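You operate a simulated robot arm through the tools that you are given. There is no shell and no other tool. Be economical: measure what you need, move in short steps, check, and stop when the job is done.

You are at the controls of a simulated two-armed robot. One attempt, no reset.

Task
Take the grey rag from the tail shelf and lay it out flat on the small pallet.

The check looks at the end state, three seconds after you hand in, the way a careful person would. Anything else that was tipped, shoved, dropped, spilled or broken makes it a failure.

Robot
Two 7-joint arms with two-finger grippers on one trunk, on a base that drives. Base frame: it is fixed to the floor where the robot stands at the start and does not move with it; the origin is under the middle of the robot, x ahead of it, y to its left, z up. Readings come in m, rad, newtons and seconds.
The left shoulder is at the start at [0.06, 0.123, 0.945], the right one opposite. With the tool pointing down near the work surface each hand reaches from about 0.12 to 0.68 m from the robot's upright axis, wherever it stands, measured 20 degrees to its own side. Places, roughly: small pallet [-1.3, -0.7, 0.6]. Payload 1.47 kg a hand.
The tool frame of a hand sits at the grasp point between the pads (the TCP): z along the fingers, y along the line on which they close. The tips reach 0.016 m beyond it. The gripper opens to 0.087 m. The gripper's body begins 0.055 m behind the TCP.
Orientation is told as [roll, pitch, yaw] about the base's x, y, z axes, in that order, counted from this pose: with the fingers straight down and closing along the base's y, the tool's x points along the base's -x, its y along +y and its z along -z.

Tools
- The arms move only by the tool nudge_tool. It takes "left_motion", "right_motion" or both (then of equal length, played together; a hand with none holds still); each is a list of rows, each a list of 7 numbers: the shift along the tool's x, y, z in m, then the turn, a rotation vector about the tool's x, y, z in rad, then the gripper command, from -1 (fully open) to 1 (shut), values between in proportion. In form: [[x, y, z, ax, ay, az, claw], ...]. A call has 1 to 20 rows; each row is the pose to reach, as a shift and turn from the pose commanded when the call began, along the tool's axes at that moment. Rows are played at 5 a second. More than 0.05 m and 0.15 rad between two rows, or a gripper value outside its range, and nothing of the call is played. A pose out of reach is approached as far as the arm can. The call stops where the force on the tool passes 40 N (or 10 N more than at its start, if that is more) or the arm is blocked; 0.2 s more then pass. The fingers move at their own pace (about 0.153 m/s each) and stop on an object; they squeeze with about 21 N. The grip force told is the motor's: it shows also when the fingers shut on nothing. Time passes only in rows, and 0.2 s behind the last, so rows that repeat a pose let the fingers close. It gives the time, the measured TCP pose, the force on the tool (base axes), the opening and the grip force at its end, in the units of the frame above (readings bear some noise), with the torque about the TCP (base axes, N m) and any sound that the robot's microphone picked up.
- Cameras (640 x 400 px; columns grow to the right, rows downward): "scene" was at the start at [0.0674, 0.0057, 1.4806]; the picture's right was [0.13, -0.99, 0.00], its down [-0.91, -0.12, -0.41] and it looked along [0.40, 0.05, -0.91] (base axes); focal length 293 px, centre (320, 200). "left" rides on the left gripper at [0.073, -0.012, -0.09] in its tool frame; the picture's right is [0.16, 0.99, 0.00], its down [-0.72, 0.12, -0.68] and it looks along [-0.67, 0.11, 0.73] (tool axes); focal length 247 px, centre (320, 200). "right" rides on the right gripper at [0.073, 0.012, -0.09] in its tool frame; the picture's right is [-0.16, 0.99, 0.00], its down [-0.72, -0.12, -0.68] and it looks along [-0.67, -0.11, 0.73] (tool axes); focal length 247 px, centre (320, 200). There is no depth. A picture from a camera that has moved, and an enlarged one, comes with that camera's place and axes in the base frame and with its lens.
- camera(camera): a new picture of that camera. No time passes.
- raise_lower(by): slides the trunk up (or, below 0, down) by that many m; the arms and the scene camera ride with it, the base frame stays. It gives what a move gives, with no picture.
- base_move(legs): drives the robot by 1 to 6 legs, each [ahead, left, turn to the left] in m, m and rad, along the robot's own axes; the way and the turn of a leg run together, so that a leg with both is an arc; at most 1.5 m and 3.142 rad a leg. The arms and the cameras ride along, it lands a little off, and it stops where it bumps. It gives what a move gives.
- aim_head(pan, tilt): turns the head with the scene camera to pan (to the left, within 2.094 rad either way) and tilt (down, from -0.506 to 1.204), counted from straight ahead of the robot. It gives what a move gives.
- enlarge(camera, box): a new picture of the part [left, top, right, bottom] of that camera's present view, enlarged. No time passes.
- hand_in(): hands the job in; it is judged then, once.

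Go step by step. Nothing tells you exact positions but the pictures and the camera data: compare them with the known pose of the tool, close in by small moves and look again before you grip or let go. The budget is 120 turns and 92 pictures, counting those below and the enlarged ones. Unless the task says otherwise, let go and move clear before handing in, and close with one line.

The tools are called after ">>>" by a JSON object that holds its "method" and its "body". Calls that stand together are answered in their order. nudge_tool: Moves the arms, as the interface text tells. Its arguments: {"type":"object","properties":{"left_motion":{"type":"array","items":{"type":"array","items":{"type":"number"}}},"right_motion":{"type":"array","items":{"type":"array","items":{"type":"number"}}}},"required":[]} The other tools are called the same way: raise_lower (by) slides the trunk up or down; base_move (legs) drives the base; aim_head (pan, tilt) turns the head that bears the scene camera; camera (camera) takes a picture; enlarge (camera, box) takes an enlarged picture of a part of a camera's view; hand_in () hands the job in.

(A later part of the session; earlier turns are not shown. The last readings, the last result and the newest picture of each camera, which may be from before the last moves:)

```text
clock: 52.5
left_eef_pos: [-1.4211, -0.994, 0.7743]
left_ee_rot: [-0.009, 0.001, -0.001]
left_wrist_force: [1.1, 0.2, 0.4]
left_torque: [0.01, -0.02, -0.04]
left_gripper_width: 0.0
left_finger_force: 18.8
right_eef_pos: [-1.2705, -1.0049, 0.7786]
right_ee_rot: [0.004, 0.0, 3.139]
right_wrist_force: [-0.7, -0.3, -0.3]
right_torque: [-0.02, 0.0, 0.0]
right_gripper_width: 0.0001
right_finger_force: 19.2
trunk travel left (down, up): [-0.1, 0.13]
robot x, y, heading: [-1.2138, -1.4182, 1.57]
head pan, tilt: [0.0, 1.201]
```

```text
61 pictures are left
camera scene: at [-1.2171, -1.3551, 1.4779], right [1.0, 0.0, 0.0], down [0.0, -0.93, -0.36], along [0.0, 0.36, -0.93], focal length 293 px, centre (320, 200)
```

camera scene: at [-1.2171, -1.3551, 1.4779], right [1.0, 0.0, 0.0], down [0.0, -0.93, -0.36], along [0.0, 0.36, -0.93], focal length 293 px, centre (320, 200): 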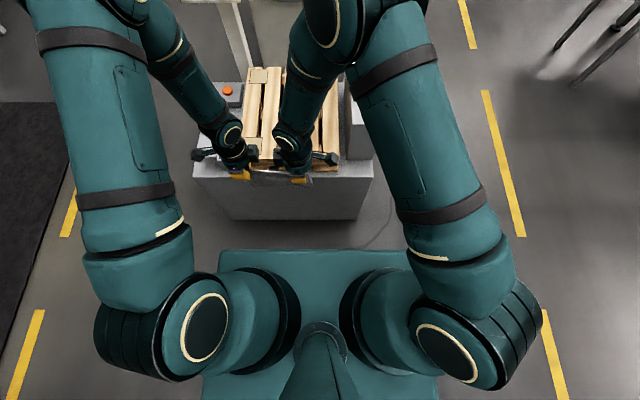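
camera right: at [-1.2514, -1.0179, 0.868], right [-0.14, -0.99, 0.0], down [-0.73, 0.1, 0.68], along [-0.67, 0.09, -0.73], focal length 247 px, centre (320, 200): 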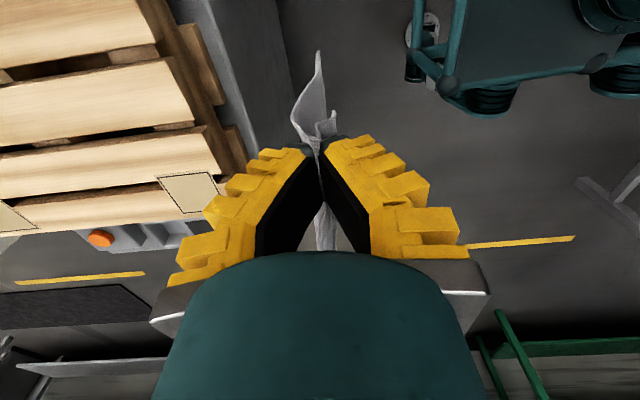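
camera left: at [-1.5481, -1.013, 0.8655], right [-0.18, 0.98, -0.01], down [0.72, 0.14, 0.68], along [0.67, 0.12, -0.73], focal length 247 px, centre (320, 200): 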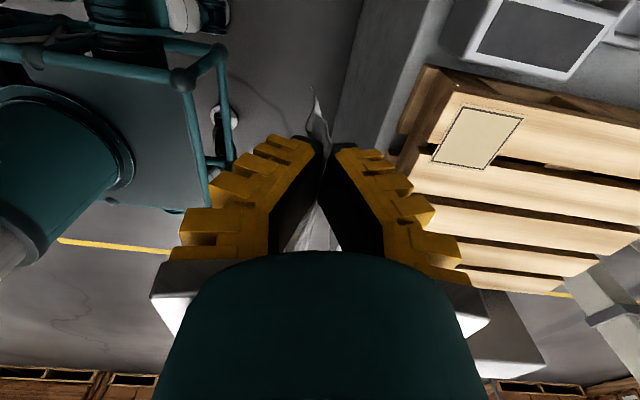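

Box front is at y≈-0.90 and the base front at about -1.09, so moving forward 0.09 m is safe. Then I'll reach both hands 0.19 m out over the pallet.

>>> {"method": "base_move", "body": {"legs": [[0.09, 0, 0]]}}

>>> {"method": "nudge_tool", "body": {"left_motion": [[0, 0.02, 0, 0, 0, 0, 1], [0, 0.05, 0, 0, 0, 0, 1], [0, 0.08, 0, 0, 0, 0, 1], [0, 0.11, 0, 0, 0, 0, 1], [0, 0.14, 0, 0, 0, 0, 1], [0, 0.17, 0, 0, 0, 0, 1], [0, 0.19, 0, 0, 0, 0, 1], [0, 0.19, 0, 0, 0, 0, 1]], "right_motion": [[0, -0.02, 0, 0, 0, 0, 1], [0, -0.05, 0, 0, 0, 0, 1], [0, -0.08, 0, 0, 0, 0, 1], [0, -0.11, 0, 0, 0, 0, 1], [0, -0.14, 0, 0, 0, 0, 1], [0, -0.17, 0, 0, 0, 0, 1], [0, -0.19, 0, 0, 0, 0, 1], [0, -0.19, 0, 0, 0, 0, 1]]}}

>>> {"method": "camera", "body": {"camera": "scene"}}

>>> {"method": "camera", "body": {"camera": "left"}}

>>> {"method": "camera", "body": {"camera": "right"}}

```text
clock: 53.6
left_eef_pos: [-1.4224, -0.904, 0.7747]
left_ee_rot: [-0.01, 0.001, 0.0]
left_wrist_force: [0.6, 0.5, -0.4]
left_torque: [-0.02, -0.03, 0.0]
left_gripper_width: 0.0
left_finger_force: 20.1
right_eef_pos: [-1.2688, -0.9155, 0.7769]
right_ee_rot: [0.006, -0.001, -3.143]
right_wrist_force: [-0.9, 0.6, -1.2]
right_torque: [-0.02, 0.02, -0.01]
right_gripper_width: 0.0001
right_finger_force: 23.0
trunk travel left (down, up): [-0.1, 0.13]
robot x, y, heading: [-1.2165, -1.3328, 1.571]
head pan, tilt: [0.0, 1.201]
```

```text
clock: 55.4
left_eef_pos: [-1.4213, -0.7141, 0.7737]
left_ee_rot: [-0.008, 0.002, 0.0]
left_wrist_force: [0.4, -0.1, -0.6]
left_torque: [0.02, 0.01, 0.05]
left_gripper_width: 0.0
left_finger_force: 19.4
right_eef_pos: [-1.2718, -0.7273, 0.7755]
right_ee_rot: [0.004, -0.001, -3.142]
right_wrist_force: [-0.5, 0.1, -0.7]
right_torque: [0.0, 0.01, -0.01]
right_gripper_width: 0.0
right_finger_force: 18.9
trunk travel left (down, up): [-0.1, 0.13]
robot x, y, heading: [-1.2186, -1.3295, 1.567]
head pan, tilt: [0.0, 1.201]
```

```text
60 pictures are left
camera scene: at [-1.2172, -1.266, 1.4779], right [1.0, 0.0, 0.0], down [0.0, -0.93, -0.36], along [0.0, 0.36, -0.93], focal length 293 px, centre (320, 200)
```

scene: 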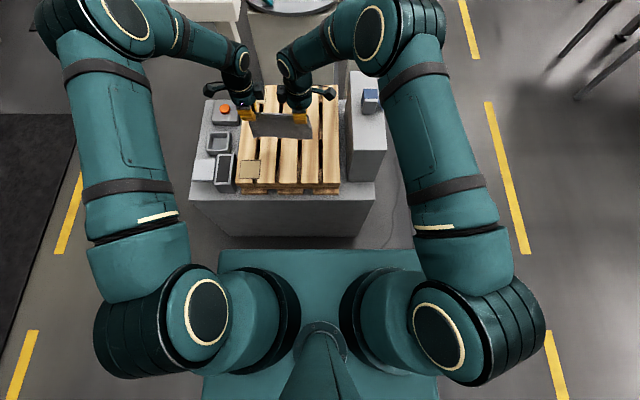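

```text
59 pictures are left
camera left: at [-1.494, -0.7269, 0.8641], right [-0.16, 0.99, -0.01], down [0.72, 0.12, 0.68], along [0.67, 0.1, -0.73], focal length 247 px, centre (320, 200)
```

left: 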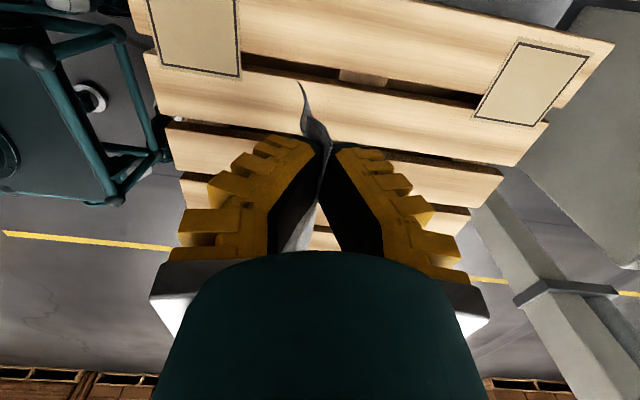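

```text
58 pictures are left
camera right: at [-1.1987, -0.7387, 0.8662], right [-0.16, -0.99, 0.0], down [-0.72, 0.12, 0.68], along [-0.67, 0.1, -0.73], focal length 247 px, centre (320, 200)
```

right: 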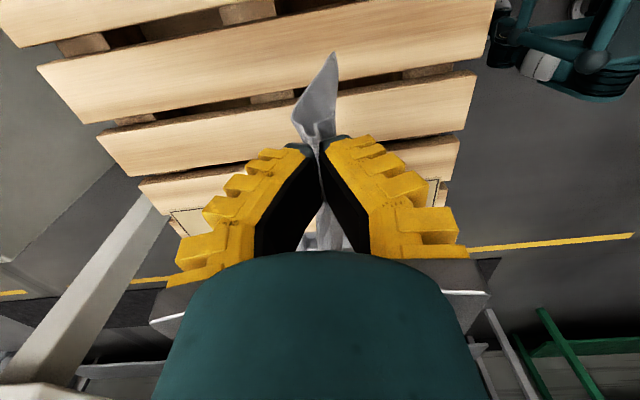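

>>> {"method": "enlarge", "body": {"camera": "scene", "box": [180, 60, 400, 200]}}

```text
2.86 times, centred on (290, 130) of scene
camera zoom: at [-1.2172, -1.266, 1.4779], right [1.0, 0.0, 0.0], down [0.0, -0.93, -0.36], along [0.0, 0.36, -0.93], focal length 836 px, centre (406, 400)
```

zoom: 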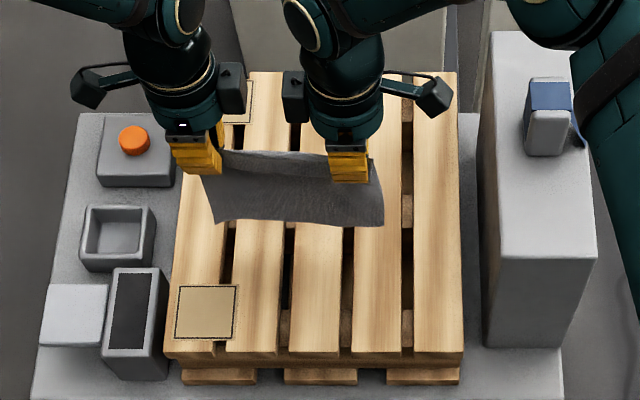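

The view is clear: the pallet top is centred at about (-1.32, -0.68) and the cloth hangs neatly above it. I'll move 4.5 cm further forward while tilting the fingers forward 0.6 rad, so the far edge leads when it's laid.

>>> {"method": "nudge_tool", "body": {"left_motion": [[0, 0.01, 0, -0.15, 0, 0, 1], [0, 0.02, 0, -0.3, 0, 0, 1], [0, 0.035, 0, -0.45, 0, 0, 1], [0, 0.045, 0, -0.6, 0, 0, 1], [0, 0.045, 0, -0.6, 0, 0, 1], [0, 0.045, 0, -0.6, 0, 0, 1]], "right_motion": [[0, -0.01, 0, 0.15, 0, 0, 1], [0, -0.02, 0, 0.3, 0, 0, 1], [0, -0.035, 0, 0.45, 0, 0, 1], [0, -0.045, 0, 0.6, 0, 0, 1], [0, -0.045, 0, 0.6, 0, 0, 1], [0, -0.045, 0, 0.6, 0, 0, 1]]}}

>>> {"method": "enlarge", "body": {"camera": "scene", "box": [180, 60, 400, 200]}}

>>> {"method": "camera", "body": {"camera": "left"}}

```text
clock: 56.8
left_eef_pos: [-1.4402, -0.6733, 0.7724]
left_ee_rot: [0.59, 0.001, 0.031]
left_wrist_force: [8.9, -0.1, -0.3]
left_torque: [0.04, -0.07, -0.02]
left_gripper_width: 0.0002
left_finger_force: 20.7
right_eef_pos: [-1.2582, -0.6748, 0.7774]
right_ee_rot: [-0.596, -0.009, 3.114]
right_wrist_force: [-10.1, -0.6, -0.3]
right_torque: [-0.01, 0.05, 0.06]
right_gripper_width: 0.0
right_finger_force: 21.2
trunk travel left (down, up): [-0.1, 0.13]
robot x, y, heading: [-1.2181, -1.3313, 1.573]
head pan, tilt: [0.0, 1.201]
```

```text
2.86 times, centred on (290, 130) of scene
camera zoom: at [-1.2174, -1.2658, 1.4779], right [1.0, 0.0, 0.0], down [0.0, -0.93, -0.36], along [0.0, 0.36, -0.93], focal length 836 px, centre (406, 400)
```

zoom: 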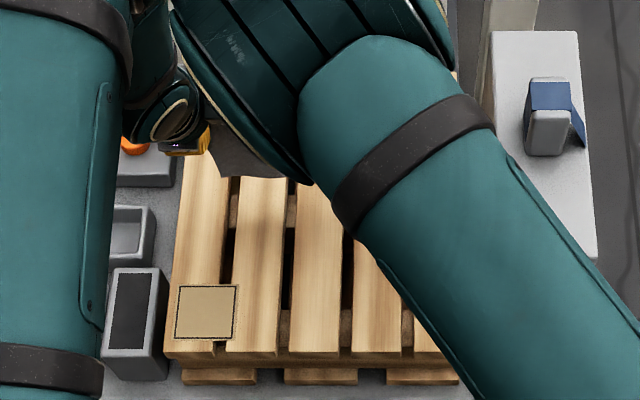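

```text
55 pictures are left
camera left: at [-1.5109, -0.7356, 0.841], right [-0.18, 0.82, 0.55], down [0.73, -0.26, 0.63], along [0.66, 0.52, -0.55], focal length 247 px, centre (320, 200)
```

left: 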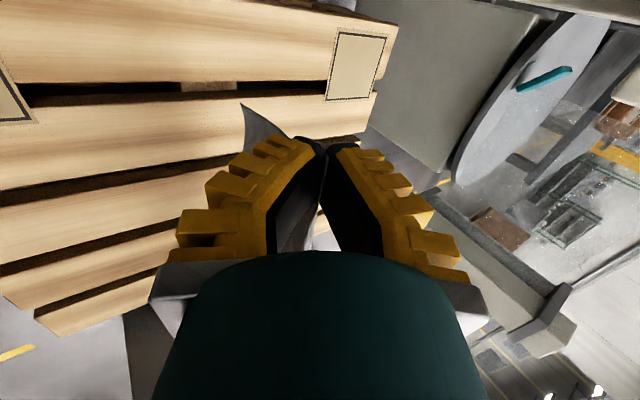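

The tilt swung the arms into each other and pushed the hands about 3 cm apart, stretching the cloth. I'll reverse it straight away.

>>> {"method": "nudge_tool", "body": {"left_motion": [[0, -0.009, -0.006, 0.15, 0, 0, 1], [0, -0.018, -0.012, 0.3, 0, 0, 1], [0, -0.028, -0.019, 0.45, 0, 0, 1], [0, -0.0371, -0.0254, 0.6, 0, 0, 1], [0, -0.0371, -0.0254, 0.6, 0, 0, 1]], "right_motion": [[0, 0.009, -0.006, -0.15, 0, 0, 1], [0, 0.018, -0.012, -0.3, 0, 0, 1], [0, 0.028, -0.019, -0.45, 0, 0, 1], [0, 0.0371, -0.0254, -0.6, 0, 0, 1], [0, 0.0371, -0.0254, -0.6, 0, 0, 1]]}}

>>> {"method": "enlarge", "body": {"camera": "scene", "box": [180, 60, 400, 200]}}

```text
clock: 58.0
left_eef_pos: [-1.421, -0.7151, 0.7721]
left_ee_rot: [-0.011, 0.0, 0.0]
left_wrist_force: [-0.5, -0.3, -0.5]
left_torque: [-0.05, -0.04, -0.02]
left_gripper_width: 0.0
left_finger_force: 20.4
right_eef_pos: [-1.2704, -0.7268, 0.7766]
right_ee_rot: [0.005, 0.001, -3.142]
right_wrist_force: [-0.9, -3.2, 0.2]
right_torque: [-0.01, -0.01, 0.0]
right_gripper_width: 0.0
right_finger_force: 21.0
trunk travel left (down, up): [-0.1, 0.13]
robot x, y, heading: [-1.22, -1.3272, 1.575]
head pan, tilt: [0.0, 1.201]
```

```text
2.86 times, centred on (290, 130) of scene
camera zoom: at [-1.2172, -1.266, 1.4779], right [1.0, 0.0, 0.0], down [0.0, -0.93, -0.36], along [0.0, 0.36, -0.93], focal length 836 px, centre (406, 400)
```

zoom: 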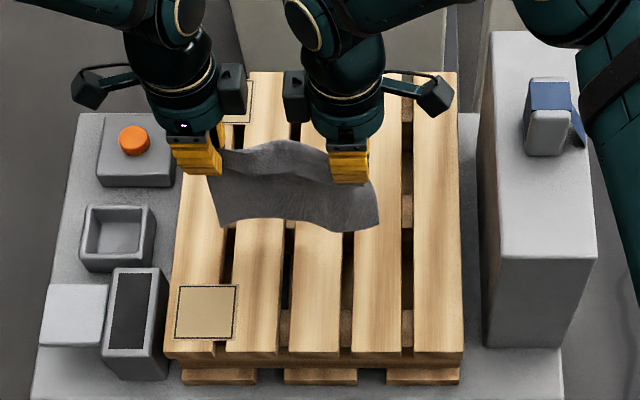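

The cloth is still held but slipped a little, leaving slack between the hands. I'll spread them slightly and move 3 cm forward with the fingers vertical.

>>> {"method": "nudge_tool", "body": {"left_motion": [[0.004, 0.01, 0, 0, 0, 0, 1], [0.008, 0.02, 0, 0, 0, 0, 1], [0.012, 0.03, 0, 0, 0, 0, 1], [0.012, 0.03, 0, 0, 0, 0, 1]], "right_motion": [[0.004, -0.01, 0, 0, 0, 0, 1], [0.008, -0.02, 0, 0, 0, 0, 1], [0.012, -0.03, 0, 0, 0, 0, 1], [0.012, -0.03, 0, 0, 0, 0, 1]]}}

>>> {"method": "enlarge", "body": {"camera": "scene", "box": [180, 60, 400, 200]}}

```text
clock: 59.0
left_eef_pos: [-1.4331, -0.6842, 0.7724]
left_ee_rot: [-0.009, 0.002, 0.0]
left_wrist_force: [1.8, 0.0, -0.8]
left_torque: [0.01, -0.01, 0.04]
left_gripper_width: 0.0001
left_finger_force: 20.8
right_eef_pos: [-1.2585, -0.6993, 0.778]
right_ee_rot: [0.006, -0.001, -3.142]
right_wrist_force: [-1.2, 0.2, 0.7]
right_torque: [-0.01, -0.02, 0.02]
right_gripper_width: 0.0
right_finger_force: 21.7
trunk travel left (down, up): [-0.1, 0.13]
robot x, y, heading: [-1.219, -1.3295, 1.569]
head pan, tilt: [0.0, 1.201]
```

```text
2.86 times, centred on (290, 130) of scene
camera zoom: at [-1.2172, -1.2659, 1.4779], right [1.0, 0.0, 0.0], down [0.0, -0.93, -0.36], along [0.0, 0.36, -0.93], focal length 836 px, centre (406, 400)
```

zoom: 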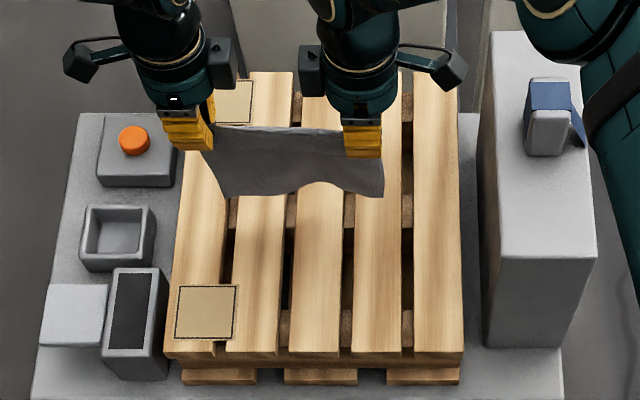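

Now I'll lower until the bottom edge should touch, then start arcing the hands back.

>>> {"method": "nudge_tool", "body": {"left_motion": [[0, 0.01, 0.015, 0, 0, 0, 1], [0, 0.02, 0.028, 0, 0, 0, 1], [0, 0.02, 0.036, 0, 0, 0, 1], [0, 0.01, 0.04, 0, 0, 0, 1], [0, 0.0, 0.043, 0, 0, 0, 1], [0, -0.01, 0.047, 0, 0, 0, 1], [0, -0.02, 0.052, 0, 0, 0, 1]], "right_motion": [[0, -0.01, 0.015, 0, 0, 0, 1], [0, -0.02, 0.028, 0, 0, 0, 1], [0, -0.02, 0.039, 0, 0, 0, 1], [0, -0.01, 0.043, 0, 0, 0, 1], [0, 0.0, 0.046, 0, 0, 0, 1], [0, 0.01, 0.05, 0, 0, 0, 1], [0, 0.02, 0.055, 0, 0, 0, 1]]}}

>>> {"method": "enlarge", "body": {"camera": "scene", "box": [180, 60, 400, 200]}}

>>> {"method": "camera", "body": {"camera": "left"}}

>>> {"method": "camera", "body": {"camera": "right"}}

```text
clock: 60.6
left_eef_pos: [-1.4339, -0.7024, 0.7221]
left_ee_rot: [-0.009, 0.003, -0.001]
left_wrist_force: [1.4, 0.4, 0.0]
left_torque: [0.02, -0.03, -0.02]
left_gripper_width: 0.0
left_finger_force: 21.3
right_eef_pos: [-1.2569, -0.7162, 0.7219]
right_ee_rot: [0.006, 0.0, 3.142]
right_wrist_force: [-2.2, 0.8, -0.1]
right_torque: [-0.04, 0.0, -0.03]
right_gripper_width: 0.0004
right_finger_force: 21.1
trunk travel left (down, up): [-0.1, 0.13]
robot x, y, heading: [-1.2184, -1.33, 1.568]
head pan, tilt: [0.0, 1.201]
```

```text
2.86 times, centred on (290, 130) of scene
camera zoom: at [-1.2172, -1.2659, 1.4779], right [1.0, 0.0, 0.0], down [0.0, -0.93, -0.36], along [0.0, 0.36, -0.93], focal length 836 px, centre (406, 400)
```

zoom: 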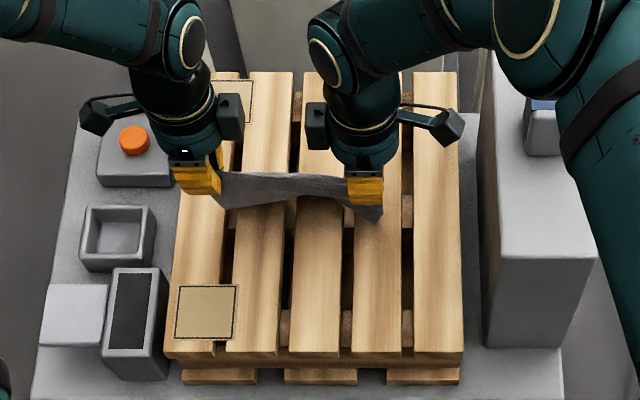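

```text
51 pictures are left
camera left: at [-1.5064, -0.7154, 0.8119], right [-0.16, 0.99, -0.01], down [0.72, 0.12, 0.68], along [0.67, 0.1, -0.73], focal length 247 px, centre (320, 200)
```

left: 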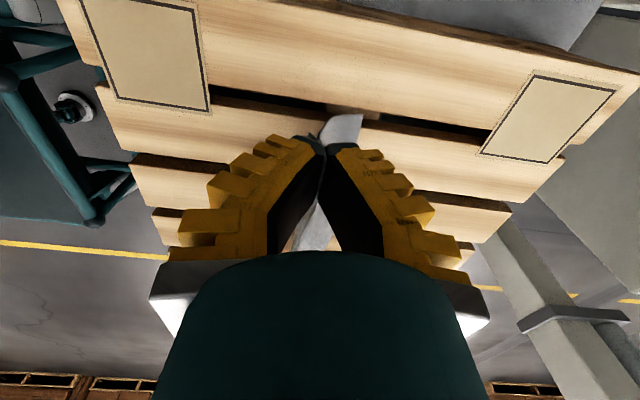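

```text
50 pictures are left
camera right: at [-1.1844, -0.7278, 0.8126], right [-0.16, -0.99, 0.0], down [-0.72, 0.12, 0.68], along [-0.67, 0.11, -0.73], focal length 247 px, centre (320, 200)
```

right: 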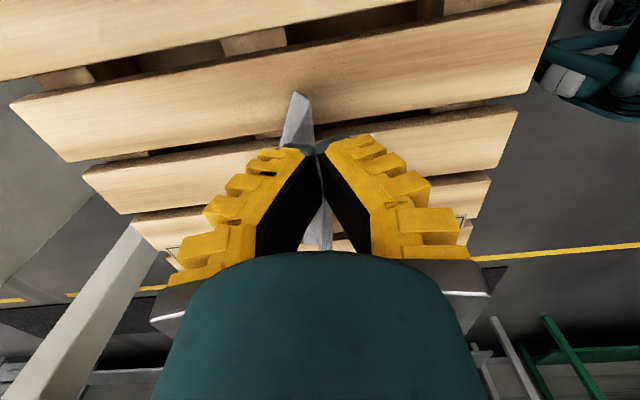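

The cloth is trailing forward of both hands, which is what I want. I'll continue the arc back and down.

>>> {"method": "nudge_tool", "body": {"left_motion": [[0, -0.007, 0.004, 0, 0, 0, 1], [0, -0.014, 0.008, 0, 0, 0, 1], [0, -0.021, 0.013, 0, 0, 0, 1], [0, -0.027, 0.018, 0, 0, 0, 1], [0, -0.033, 0.024, 0, 0, 0, 1], [0, -0.038, 0.03, 0, 0, 0, 1], [0, -0.043, 0.037, 0, 0, 0, 1], [0, -0.048, 0.044, 0, 0, 0, 1]], "right_motion": [[0, 0.007, 0.004, 0, 0, 0, 1], [0, 0.014, 0.008, 0, 0, 0, 1], [0, 0.021, 0.013, 0, 0, 0, 1], [0, 0.027, 0.018, 0, 0, 0, 1], [0, 0.033, 0.024, 0, 0, 0, 1], [0, 0.038, 0.03, 0, 0, 0, 1], [0, 0.043, 0.037, 0, 0, 0, 1], [0, 0.048, 0.044, 0, 0, 0, 1]]}}

>>> {"method": "enlarge", "body": {"camera": "scene", "box": [180, 60, 400, 200]}}

>>> {"method": "camera", "body": {"camera": "left"}}

>>> {"method": "camera", "body": {"camera": "right"}}

```text
clock: 62.4
left_eef_pos: [-1.4332, -0.7544, 0.6765]
left_ee_rot: [-0.009, 0.001, 0.0]
left_wrist_force: [0.5, 0.2, -0.4]
left_torque: [0.0, 0.01, 0.05]
left_gripper_width: 0.0
left_finger_force: 21.0
right_eef_pos: [-1.2594, -0.7654, 0.678]
right_ee_rot: [0.002, 0.0, -3.14]
right_wrist_force: [-0.9, 0.0, 0.4]
right_torque: [0.0, -0.01, 0.0]
right_gripper_width: 0.0004
right_finger_force: 22.2
trunk travel left (down, up): [-0.1, 0.13]
robot x, y, heading: [-1.2142, -1.3292, 1.573]
head pan, tilt: [0.0, 1.201]
```

```text
2.86 times, centred on (290, 130) of scene
camera zoom: at [-1.2172, -1.2657, 1.4779], right [1.0, 0.0, 0.0], down [0.0, -0.93, -0.36], along [0.0, 0.36, -0.93], focal length 836 px, centre (406, 400)
```

zoom: 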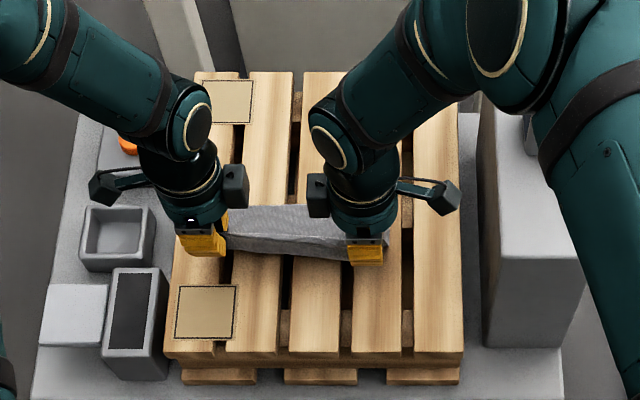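

```text
48 pictures are left
camera left: at [-1.5059, -0.7661, 0.768], right [-0.16, 0.99, -0.01], down [0.72, 0.12, 0.68], along [0.67, 0.1, -0.73], focal length 247 px, centre (320, 200)
```

left: 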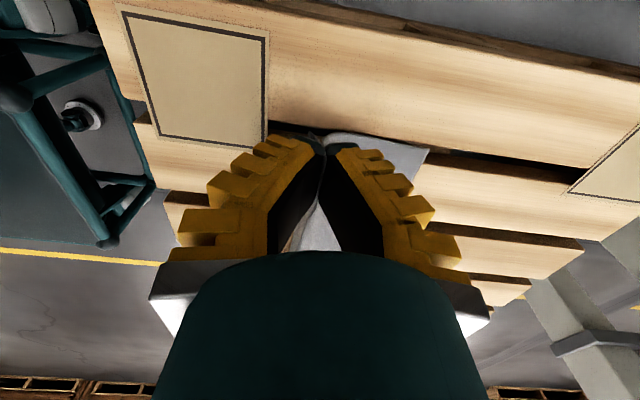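

```text
47 pictures are left
camera right: at [-1.1859, -0.777, 0.7675], right [-0.16, -0.99, 0.0], down [-0.72, 0.12, 0.68], along [-0.67, 0.1, -0.73], focal length 247 px, centre (320, 200)
```

right: 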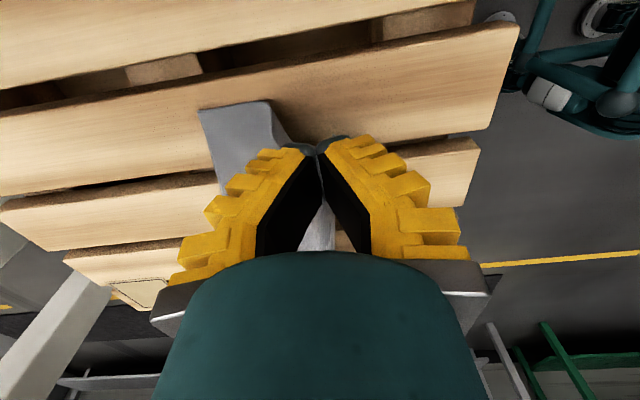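

It's laying down neatly, flat ahead of the hands. I'll finish the arc down to near contact.

>>> {"method": "nudge_tool", "body": {"left_motion": [[0, -0.005, 0.007, 0, 0, 0, 1], [0, -0.01, 0.014, 0, 0, 0, 1], [0, -0.015, 0.021, 0, 0, 0, 1], [0, -0.019, 0.028, 0, 0, 0, 1], [0, -0.022, 0.034, 0, 0, 0, 1]], "right_motion": [[0, 0.005, 0.007, 0, 0, 0, 1], [0, 0.01, 0.014, 0, 0, 0, 1], [0, 0.015, 0.021, 0, 0, 0, 1], [0, 0.019, 0.029, 0, 0, 0, 1], [0, 0.022, 0.035, 0, 0, 0, 1]]}}

>>> {"method": "enlarge", "body": {"camera": "scene", "box": [180, 60, 400, 200]}}

>>> {"method": "camera", "body": {"camera": "left"}}

>>> {"method": "camera", "body": {"camera": "right"}}

```text
clock: 63.6
left_eef_pos: [-1.4332, -0.7756, 0.6422]
left_ee_rot: [-0.008, 0.0, -0.001]
left_wrist_force: [-0.2, -0.3, -0.5]
left_torque: [0.01, 0.0, -0.03]
left_gripper_width: 0.0
left_finger_force: 21.0
right_eef_pos: [-1.2585, -0.7868, 0.6419]
right_ee_rot: [0.003, -0.002, 3.143]
right_wrist_force: [-1.0, 0.1, -0.2]
right_torque: [0.02, 0.01, 0.02]
right_gripper_width: 0.0
right_finger_force: 22.0
trunk travel left (down, up): [-0.1, 0.13]
robot x, y, heading: [-1.2135, -1.3283, 1.567]
head pan, tilt: [0.0, 1.201]
```

```text
2.86 times, centred on (290, 130) of scene
camera zoom: at [-1.2172, -1.2657, 1.4779], right [1.0, 0.0, 0.0], down [0.0, -0.93, -0.36], along [0.0, 0.36, -0.93], focal length 836 px, centre (406, 400)
```

zoom: 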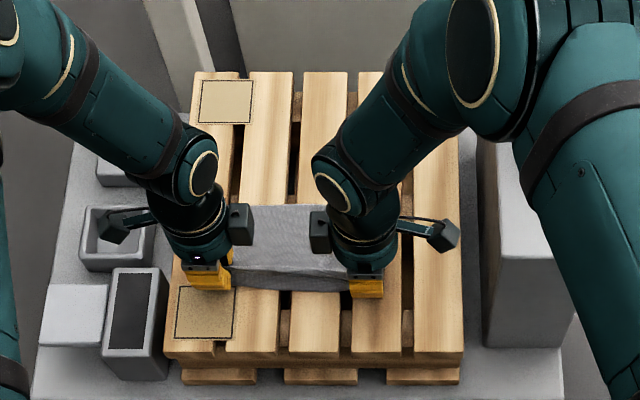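

```text
45 pictures are left
camera left: at [-1.5057, -0.7883, 0.7327], right [-0.16, 0.99, -0.01], down [0.72, 0.12, 0.68], along [0.67, 0.1, -0.73], focal length 247 px, centre (320, 200)
```

left: 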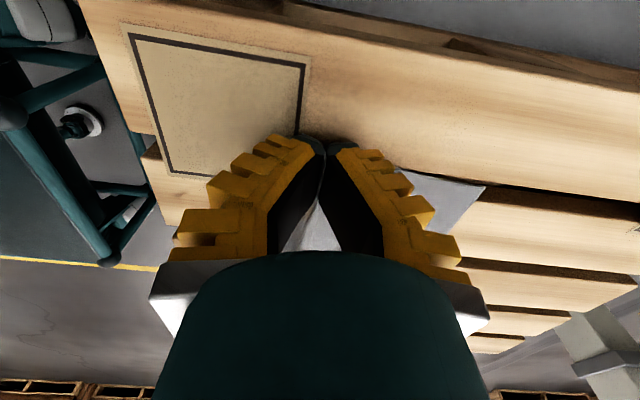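

```text
44 pictures are left
camera right: at [-1.1859, -0.7984, 0.7328], right [-0.16, -0.99, 0.0], down [-0.72, 0.12, 0.68], along [-0.67, 0.1, -0.73], focal length 247 px, centre (320, 200)
```

right: 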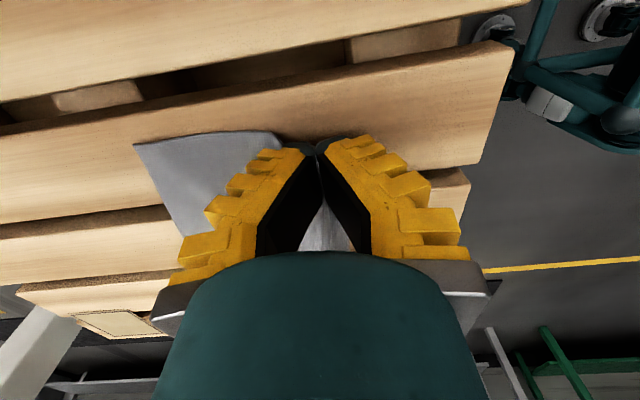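

The rag is laid taut. I'll lower a few millimetres and open the fingers.

>>> {"method": "nudge_tool", "body": {"left_motion": [[0, -0.001, 0.002, 0, 0, 0, 1], [0, -0.002, 0.004, 0, 0, 0, 1], [0, -0.002, 0.004, 0, 0, 0, 0.7], [0, -0.002, 0.004, 0, 0, 0, 0.4], [0, -0.002, 0.003, 0, 0, 0, 0.1], [0, -0.002, 0.002, 0, 0, 0, -0.2], [0, -0.002, 0.002, 0, 0, 0, -0.2]], "right_motion": [[0, 0.001, 0.002, 0, 0, 0, 1], [0, 0.002, 0.004, 0, 0, 0, 1], [0, 0.002, 0.004, 0, 0, 0, 0.7], [0, 0.002, 0.004, 0, 0, 0, 0.4], [0, 0.002, 0.003, 0, 0, 0, 0.1], [0, 0.002, 0.002, 0, 0, 0, -0.2], [0, 0.002, 0.002, 0, 0, 0, -0.2]]}}

>>> {"method": "enlarge", "body": {"camera": "scene", "box": [180, 60, 400, 200]}}

>>> {"method": "camera", "body": {"camera": "left"}}

>>> {"method": "camera", "body": {"camera": "right"}}

```text
clock: 65.2
left_eef_pos: [-1.4334, -0.7791, 0.6413]
left_ee_rot: [-0.008, 0.0, -0.002]
left_wrist_force: [-0.8, 1.1, 0.2]
left_torque: [0.02, 0.0, 0.0]
left_gripper_width: 0.0573
left_finger_force: 3.8
right_eef_pos: [-1.2584, -0.7895, 0.6413]
right_ee_rot: [0.004, -0.001, -3.142]
right_wrist_force: [1.0, 0.5, 0.5]
right_torque: [0.01, -0.01, 0.01]
right_gripper_width: 0.0574
right_finger_force: 4.0
trunk travel left (down, up): [-0.1, 0.13]
robot x, y, heading: [-1.2167, -1.3289, 1.567]
head pan, tilt: [0.0, 1.201]
```

```text
2.86 times, centred on (290, 130) of scene
camera zoom: at [-1.2172, -1.2658, 1.4779], right [1.0, 0.0, 0.0], down [0.0, -0.93, -0.36], along [0.0, 0.36, -0.93], focal length 836 px, centre (406, 400)
```

zoom: 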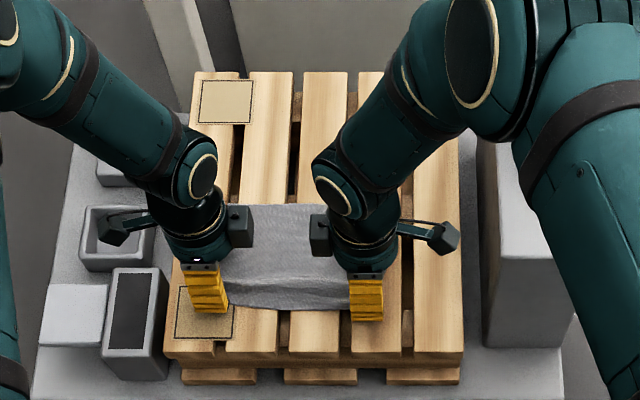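

```text
42 pictures are left
camera left: at [-1.506, -0.7907, 0.732], right [-0.16, 0.99, -0.01], down [0.72, 0.12, 0.68], along [0.67, 0.1, -0.73], focal length 247 px, centre (320, 200)
```

left: 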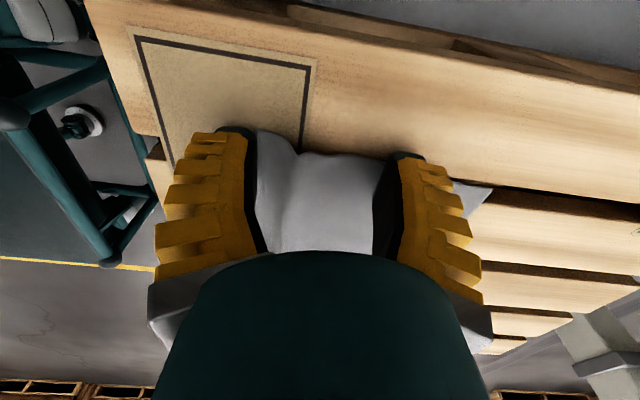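

```text
41 pictures are left
camera right: at [-1.1857, -0.801, 0.7316], right [-0.16, -0.99, 0.0], down [-0.72, 0.12, 0.68], along [-0.67, 0.1, -0.73], focal length 247 px, centre (320, 200)
```

right: 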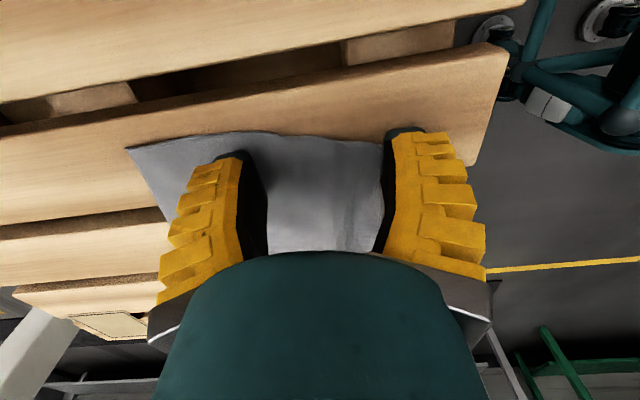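

The released edge is falling nearly flat. I'll raise both hands straight up and look.

>>> {"method": "nudge_tool", "body": {"left_motion": [[0, 0, -0.01, 0, 0, 0, -0.2], [0, 0, -0.025, 0, 0, 0, -0.2], [0, 0, -0.05, 0, 0, 0, -0.2], [0, 0, -0.08, 0, 0, 0, -0.2], [0, 0, -0.12, 0, 0, 0, -0.2], [0, -0.03, -0.15, 0, 0, 0, -0.2], [0, -0.07, -0.16, 0, 0, 0, -0.2], [0, -0.11, -0.16, 0, 0, 0, -0.2], [0, -0.15, -0.16, 0, 0, 0, -0.2]], "right_motion": [[0, 0, -0.01, 0, 0, 0, -0.2], [0, 0, -0.025, 0, 0, 0, -0.2], [0, 0, -0.05, 0, 0, 0, -0.2], [0, 0, -0.08, 0, 0, 0, -0.2], [0, 0, -0.12, 0, 0, 0, -0.2], [0, 0.03, -0.15, 0, 0, 0, -0.2], [0, 0.07, -0.16, 0, 0, 0, -0.2], [0, 0.11, -0.16, 0, 0, 0, -0.2], [0, 0.15, -0.16, 0, 0, 0, -0.2]]}}

>>> {"method": "enlarge", "body": {"camera": "scene", "box": [180, 60, 400, 200]}}

>>> {"method": "camera", "body": {"camera": "left"}}

>>> {"method": "camera", "body": {"camera": "right"}}

```text
clock: 67.2
left_eef_pos: [-1.4306, -0.9297, 0.8027]
left_ee_rot: [-0.009, 0.0, -0.001]
left_wrist_force: [-0.7, -0.2, 0.2]
left_torque: [-0.01, 0.02, 0.0]
left_gripper_width: 0.0576
left_finger_force: 4.0
right_eef_pos: [-1.259, -0.9371, 0.803]
right_ee_rot: [0.003, -0.001, -3.141]
right_wrist_force: [-0.2, -1.0, 0.2]
right_torque: [0.01, 0.0, 0.01]
right_gripper_width: 0.0572
right_finger_force: 3.7
trunk travel left (down, up): [-0.1, 0.13]
robot x, y, heading: [-1.2182, -1.3305, 1.571]
head pan, tilt: [0.0, 1.201]
```

```text
2.86 times, centred on (290, 130) of scene
camera zoom: at [-1.217, -1.2671, 1.478], right [1.0, 0.0, 0.0], down [0.0, -0.93, -0.36], along [0.0, 0.36, -0.93], focal length 836 px, centre (406, 400)
```

zoom: 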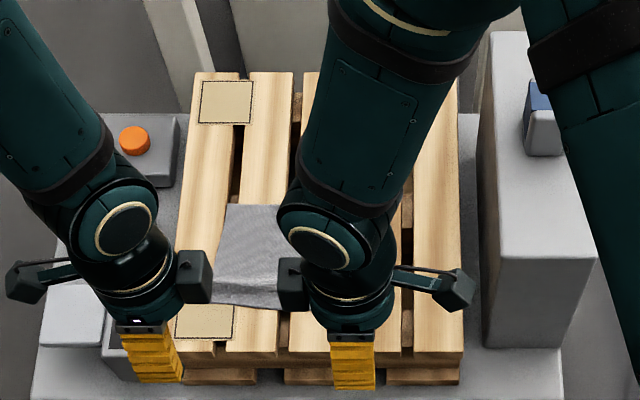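

```text
39 pictures are left
camera left: at [-1.5027, -0.9422, 0.8924], right [-0.16, 0.99, -0.01], down [0.72, 0.12, 0.68], along [0.67, 0.1, -0.73], focal length 247 px, centre (320, 200)
```

left: 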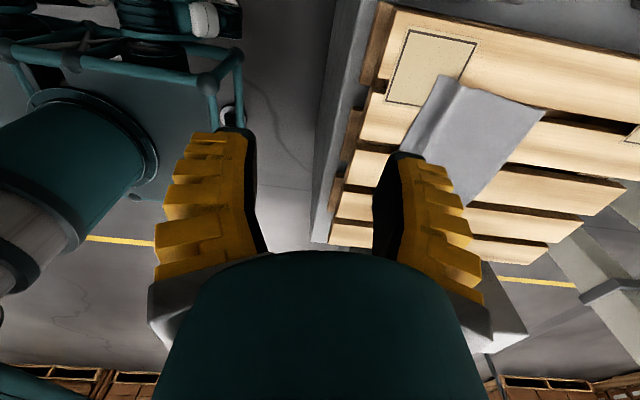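

```text
38 pictures are left
camera right: at [-1.1869, -0.9493, 0.8933], right [-0.16, -0.99, 0.0], down [-0.72, 0.12, 0.68], along [-0.67, 0.11, -0.73], focal length 247 px, centre (320, 200)
```

right: 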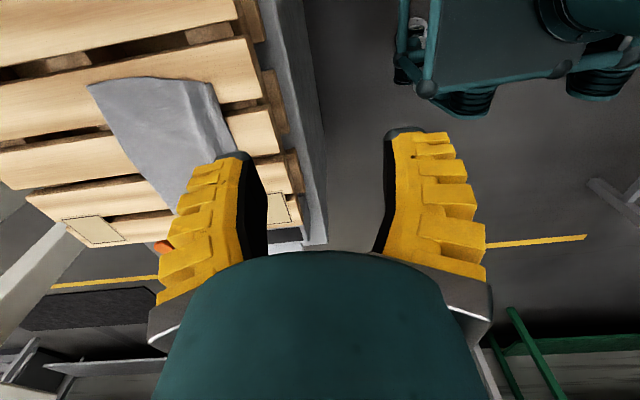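

The rag is down and spread. I'll back the base away 0.2 m for a clear look.

>>> {"method": "base_move", "body": {"legs": [[-0.2, 0, 0]]}}

>>> {"method": "aim_head", "body": {"pan": 0.0, "tilt": 0.95}}

>>> {"method": "enlarge", "body": {"camera": "scene", "box": [180, 60, 400, 200]}}

>>> {"method": "camera", "body": {"camera": "scene"}}

```text
clock: 68.8
left_eef_pos: [-1.4289, -1.1345, 0.8011]
left_ee_rot: [-0.009, 0.002, -0.004]
left_wrist_force: [0.4, 0.5, 0.0]
left_torque: [0.02, -0.04, -0.02]
left_gripper_width: 0.0577
left_finger_force: 3.7
right_eef_pos: [-1.2578, -1.1439, 0.8034]
right_ee_rot: [0.003, 0.0, 3.139]
right_wrist_force: [-0.1, -0.1, -0.8]
right_torque: [0.01, -0.03, 0.01]
right_gripper_width: 0.0575
right_finger_force: 3.5
trunk travel left (down, up): [-0.1, 0.13]
robot x, y, heading: [-1.2157, -1.5354, 1.565]
head pan, tilt: [0.0, 1.201]
```

```text
clock: 69.6
left_eef_pos: [-1.4285, -1.1346, 0.8012]
left_ee_rot: [-0.009, 0.002, -0.003]
left_wrist_force: [0.2, -0.7, -0.2]
left_torque: [-0.02, 0.02, 0.0]
left_gripper_width: 0.0574
left_finger_force: 4.0
right_eef_pos: [-1.2586, -1.1416, 0.8031]
right_ee_rot: [0.004, 0.001, 3.139]
right_wrist_force: [-0.1, 0.7, -0.6]
right_torque: [0.02, 0.03, -0.01]
right_gripper_width: 0.0572
right_finger_force: 3.9
trunk travel left (down, up): [-0.1, 0.13]
robot x, y, heading: [-1.2161, -1.5345, 1.569]
head pan, tilt: [0.0, 0.949]
```

```text
2.86 times, centred on (290, 130) of scene
camera zoom: at [-1.2172, -1.4549, 1.4941], right [1.0, 0.0, 0.0], down [0.0, -0.81, -0.58], along [0.0, 0.58, -0.81], focal length 836 px, centre (406, 400)
```

zoom: 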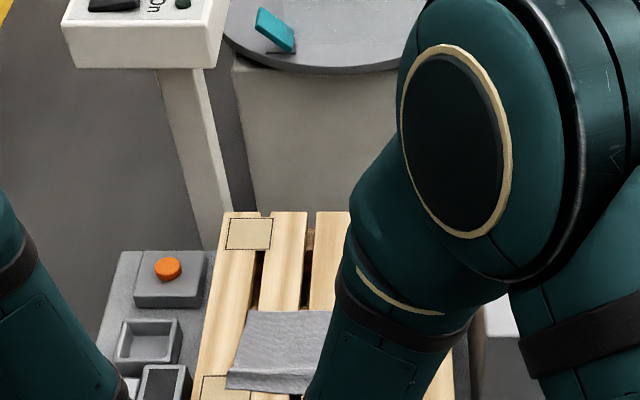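

```text
36 pictures are left
camera scene: at [-1.2172, -1.4549, 1.4941], right [1.0, 0.0, 0.0], down [0.0, -0.81, -0.58], along [0.0, 0.58, -0.81], focal length 293 px, centre (320, 200)
```

scene: 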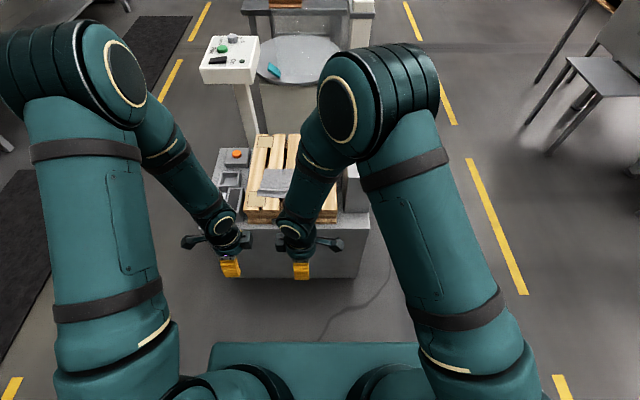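

The right forearm blocks the view. I'll slide right on the open floor and look across.

>>> {"method": "base_move", "body": {"legs": [[0, -0.45, 0]]}}

>>> {"method": "aim_head", "body": {"pan": 0.55, "tilt": 0.8}}

>>> {"method": "camera", "body": {"camera": "scene"}}

```text
clock: 74.2
left_eef_pos: [-0.9604, -1.1354, 0.8015]
left_ee_rot: [-0.008, 0.002, -0.006]
left_wrist_force: [-0.4, -0.1, 0.7]
left_torque: [-0.01, -0.04, 0.01]
left_gripper_width: 0.0575
left_finger_force: 3.6
right_eef_pos: [-0.7899, -1.1441, 0.8033]
right_ee_rot: [0.004, 0.0, 3.137]
right_wrist_force: [-0.2, -0.1, -0.4]
right_torque: [0.02, 0.01, -0.02]
right_gripper_width: 0.0574
right_finger_force: 3.5
trunk travel left (down, up): [-0.1, 0.13]
robot x, y, heading: [-0.7474, -1.5383, 1.568]
head pan, tilt: [0.0, 0.949]
```

```text
clock: 75.2
left_eef_pos: [-0.9601, -1.1356, 0.8006]
left_ee_rot: [-0.009, 0.001, -0.004]
left_wrist_force: [0.2, -0.6, 0.8]
left_torque: [-0.01, 0.0, -0.02]
left_gripper_width: 0.0576
left_finger_force: 3.6
right_eef_pos: [-0.79, -1.1432, 0.8027]
right_ee_rot: [0.003, 0.0, 3.136]
right_wrist_force: [0.3, 0.0, -0.3]
right_torque: [0.01, 0.03, -0.05]
right_gripper_width: 0.0576
right_finger_force: 4.0
trunk travel left (down, up): [-0.1, 0.13]
robot x, y, heading: [-0.7477, -1.537, 1.566]
head pan, tilt: [0.55, 0.799]
```

```text
35 pictures are left
camera scene: at [-0.7896, -1.4604, 1.5056], right [0.86, 0.52, 0.0], down [0.37, -0.61, -0.7], along [-0.36, 0.6, -0.72], focal length 293 px, centre (320, 200)
```

scene: 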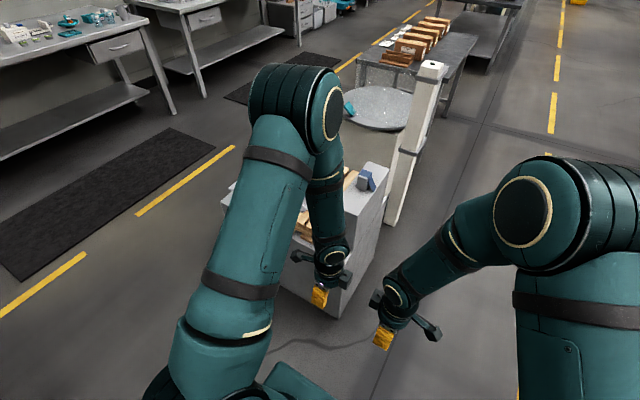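

>>> {"method": "base_move", "body": {"legs": [[0, 0, -0.6]]}}

>>> {"method": "aim_head", "body": {"pan": 1.2, "tilt": 0.8}}

>>> {"method": "camera", "body": {"camera": "scene"}}

```text
clock: 77.2
left_eef_pos: [-0.6944, -1.0859, 0.8001]
left_ee_rot: [-0.007, 0.002, -0.603]
left_wrist_force: [0.3, 0.1, 0.4]
left_torque: [0.0, -0.01, -0.02]
left_gripper_width: 0.0573
left_finger_force: 3.7
right_eef_pos: [-0.5596, -1.1879, 0.8028]
right_ee_rot: [0.005, 0.001, 2.536]
right_wrist_force: [0.2, -0.7, 0.3]
right_torque: [-0.03, 0.0, 0.02]
right_gripper_width: 0.0573
right_finger_force: 4.0
trunk travel left (down, up): [-0.1, 0.13]
robot x, y, heading: [-0.7466, -1.5362, 0.971]
head pan, tilt: [0.55, 0.799]
```

```text
clock: 78.3
left_eef_pos: [-0.6947, -1.0864, 0.8013]
left_ee_rot: [-0.008, 0.001, -0.604]
left_wrist_force: [1.2, 0.3, -0.7]
left_torque: [-0.01, -0.01, 0.03]
left_gripper_width: 0.0575
left_finger_force: 3.6
right_eef_pos: [-0.5599, -1.1874, 0.8027]
right_ee_rot: [0.004, -0.001, 2.538]
right_wrist_force: [0.2, 0.0, -1.1]
right_torque: [-0.05, 0.05, 0.01]
right_gripper_width: 0.0576
right_finger_force: 3.1
trunk travel left (down, up): [-0.1, 0.13]
robot x, y, heading: [-0.7456, -1.5384, 0.97]
head pan, tilt: [1.201, 0.799]
```

```text
34 pictures are left
camera scene: at [-0.7874, -1.4644, 1.5056], right [0.83, 0.56, 0.0], down [0.4, -0.59, -0.7], along [-0.39, 0.58, -0.72], focal length 293 px, centre (320, 200)
```

scene: 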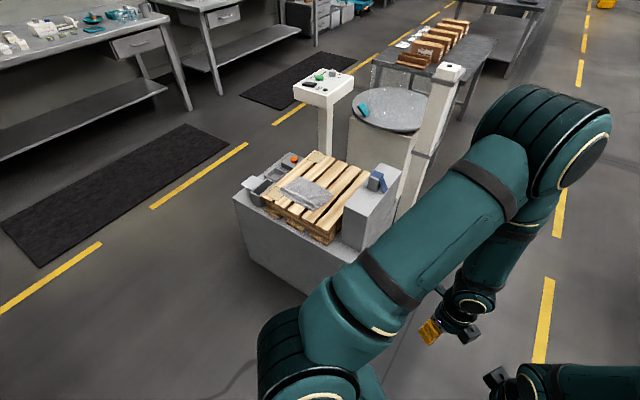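

>>> {"method": "enlarge", "body": {"camera": "scene", "box": [240, 140, 400, 240]}}

>>> {"method": "enlarge", "body": {"camera": "scene", "box": [270, 165, 350, 215]}}

```text
4.00 times, centred on (320, 190) of scene
camera zoom: at [-0.7874, -1.4644, 1.5056], right [0.83, 0.56, 0.0], down [0.4, -0.59, -0.7], along [-0.39, 0.58, -0.72], focal length 1171 px, centre (320, 240)
```

zoom: 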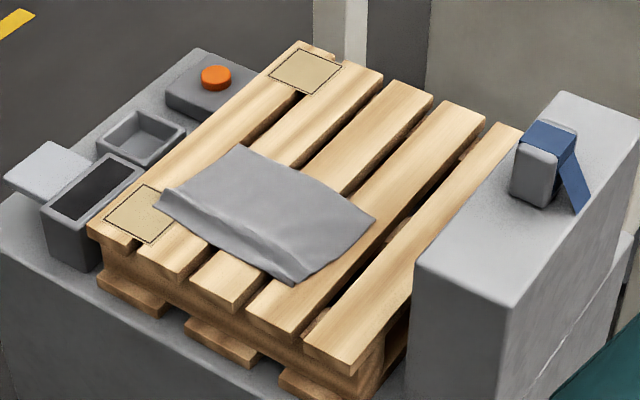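

```text
8.00 times, centred on (310, 190) of scene
camera zoom: at [-0.7874, -1.4644, 1.5056], right [0.83, 0.56, 0.0], down [0.4, -0.59, -0.7], along [-0.39, 0.58, -0.72], focal length 2342 px, centre (400, 280)
```

zoom: 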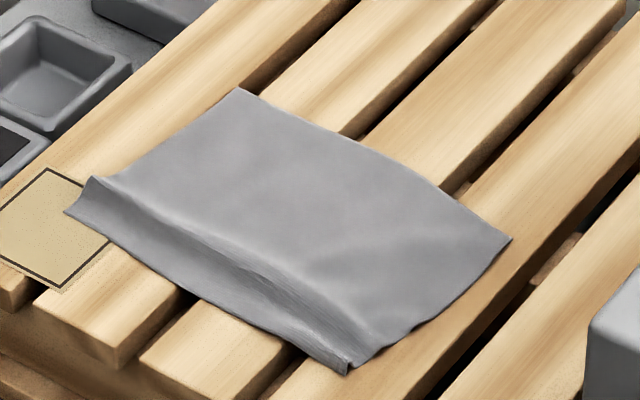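

The rag is flat on the pallet with all its corners open and nothing disturbed. There's only a small ridge along the near edge, so I'll drive back and gently iron it out with closed fingertips.

>>> {"method": "base_move", "body": {"legs": [[0, 0, 0.6], [0, 0.48, 0]]}}

>>> {"method": "aim_head", "body": {"pan": 0.0, "tilt": 1.204}}

```text
clock: 84.6
left_eef_pos: [-1.4415, -1.1395, 0.802]
left_ee_rot: [-0.008, 0.002, 0.007]
left_wrist_force: [1.0, -0.4, 0.3]
left_torque: [0.04, -0.03, 0.01]
left_gripper_width: 0.0574
left_finger_force: 3.8
right_eef_pos: [-1.2703, -1.146, 0.8035]
right_ee_rot: [0.004, 0.001, -3.135]
right_wrist_force: [-0.1, -0.1, -0.9]
right_torque: [0.0, 0.01, 0.01]
right_gripper_width: 0.0574
right_finger_force: 3.8
trunk travel left (down, up): [-0.1, 0.13]
robot x, y, heading: [-1.2225, -1.5346, 1.579]
head pan, tilt: [1.201, 0.799]
```

```text
clock: 86.0
left_eef_pos: [-1.4414, -1.1387, 0.8008]
left_ee_rot: [-0.009, 0.002, 0.007]
left_wrist_force: [0.5, 0.2, 0.1]
left_torque: [0.05, 0.0, -0.01]
left_gripper_width: 0.0575
left_finger_force: 3.3
right_eef_pos: [-1.2713, -1.1437, 0.8018]
right_ee_rot: [0.002, 0.0, -3.135]
right_wrist_force: [0.4, -1.0, -0.2]
right_torque: [0.0, -0.03, -0.02]
right_gripper_width: 0.0572
right_finger_force: 3.6
trunk travel left (down, up): [-0.1, 0.13]
robot x, y, heading: [-1.224, -1.5399, 1.581]
head pan, tilt: [0.0, 1.201]
```

>>> {"method": "base_move", "body": {"legs": [[0.205, 0, 0]]}}

```text
clock: 87.7
left_eef_pos: [-1.4436, -0.9286, 0.8001]
left_ee_rot: [-0.011, 0.001, 0.009]
left_wrist_force: [0.3, -0.1, -0.4]
left_torque: [-0.05, -0.02, 0.02]
left_gripper_width: 0.0576
left_finger_force: 3.4
right_eef_pos: [-1.2732, -0.9343, 0.8022]
right_ee_rot: [0.005, 0.001, -3.134]
right_wrist_force: [0.4, 0.6, -0.6]
right_torque: [0.02, 0.01, 0.0]
right_gripper_width: 0.0574
right_finger_force: 3.4
trunk travel left (down, up): [-0.1, 0.13]
robot x, y, heading: [-1.2276, -1.3305, 1.577]
head pan, tilt: [0.0, 1.201]
```

>>> {"method": "nudge_tool", "body": {"left_motion": [[-0.02, 0.03, 0, 0, 0, 0, 0.5], [-0.04, 0.07, 0, 0, 0, 0, 1], [-0.0436, 0.11, 0, 0, 0, 0, 1], [-0.0436, 0.146, 0.02, 0, 0, 0, 1], [-0.0436, 0.146, 0.06, 0, 0, 0, 1], [-0.0436, 0.146, 0.1, 0, 0, 0, 1], [-0.0436, 0.146, 0.135, 0, 0, 0, 1]], "right_motion": [[0.007, -0.03, 0, 0, 0, 0, 0.5], [0.015, -0.07, 0, 0, 0, 0, 1], [0.015, -0.11, 0, 0, 0, 0, 1], [0.015, -0.15, 0.02, 0, 0, 0, 1], [0.015, -0.15, 0.06, 0, 0, 0, 1], [0.015, -0.15, 0.1, 0, 0, 0, 1], [0.015, -0.15, 0.136, 0, 0, 0, 1]]}}

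>>> {"method": "enlarge", "body": {"camera": "scene", "box": [180, 60, 400, 200]}}

>>> {"method": "camera", "body": {"camera": "left"}}

>>> {"method": "camera", "body": {"camera": "right"}}

```text
clock: 89.3
left_eef_pos: [-1.4011, -0.7835, 0.6654]
left_ee_rot: [-0.008, 0.001, 0.009]
left_wrist_force: [-0.1, 0.5, -0.4]
left_torque: [-0.01, -0.02, 0.01]
left_gripper_width: 0.0
left_finger_force: 21.3
right_eef_pos: [-1.2607, -0.7832, 0.6655]
right_ee_rot: [0.005, 0.003, -3.134]
right_wrist_force: [-0.2, 0.0, 0.6]
right_torque: [0.04, 0.01, -0.04]
right_gripper_width: 0.0001
right_finger_force: 20.4
trunk travel left (down, up): [-0.1, 0.13]
robot x, y, heading: [-1.2247, -1.3292, 1.585]
head pan, tilt: [0.0, 1.201]
```

```text
2.86 times, centred on (290, 130) of scene
camera zoom: at [-1.2278, -1.2633, 1.4778], right [1.0, 0.01, 0.0], down [0.01, -0.93, -0.36], along [0.0, 0.36, -0.93], focal length 836 px, centre (406, 400)
```

zoom: 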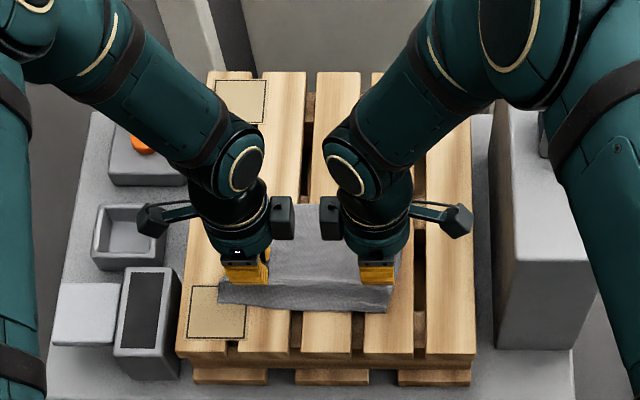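

```text
30 pictures are left
camera left: at [-1.4734, -0.7959, 0.7553], right [-0.17, 0.99, -0.01], down [0.72, 0.13, 0.68], along [0.67, 0.11, -0.73], focal length 247 px, centre (320, 200)
```

left: 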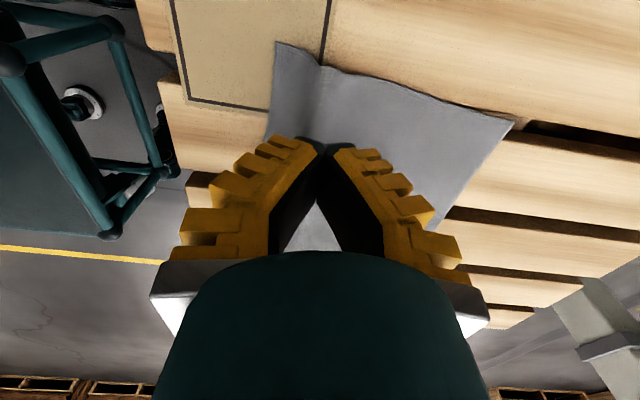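

```text
29 pictures are left
camera right: at [-1.1879, -0.7935, 0.7549], right [-0.15, -0.99, 0.0], down [-0.73, 0.11, 0.68], along [-0.67, 0.1, -0.73], focal length 247 px, centre (320, 200)
```

right: 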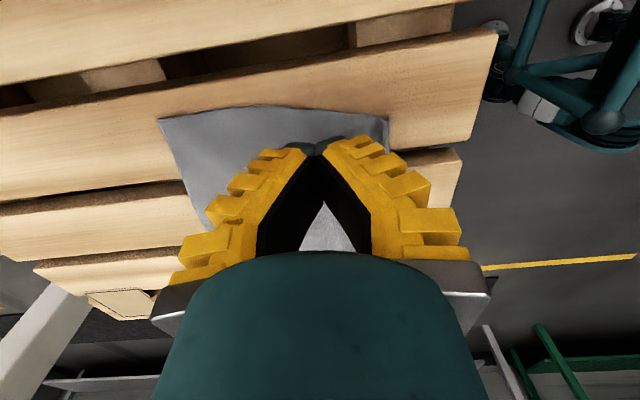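

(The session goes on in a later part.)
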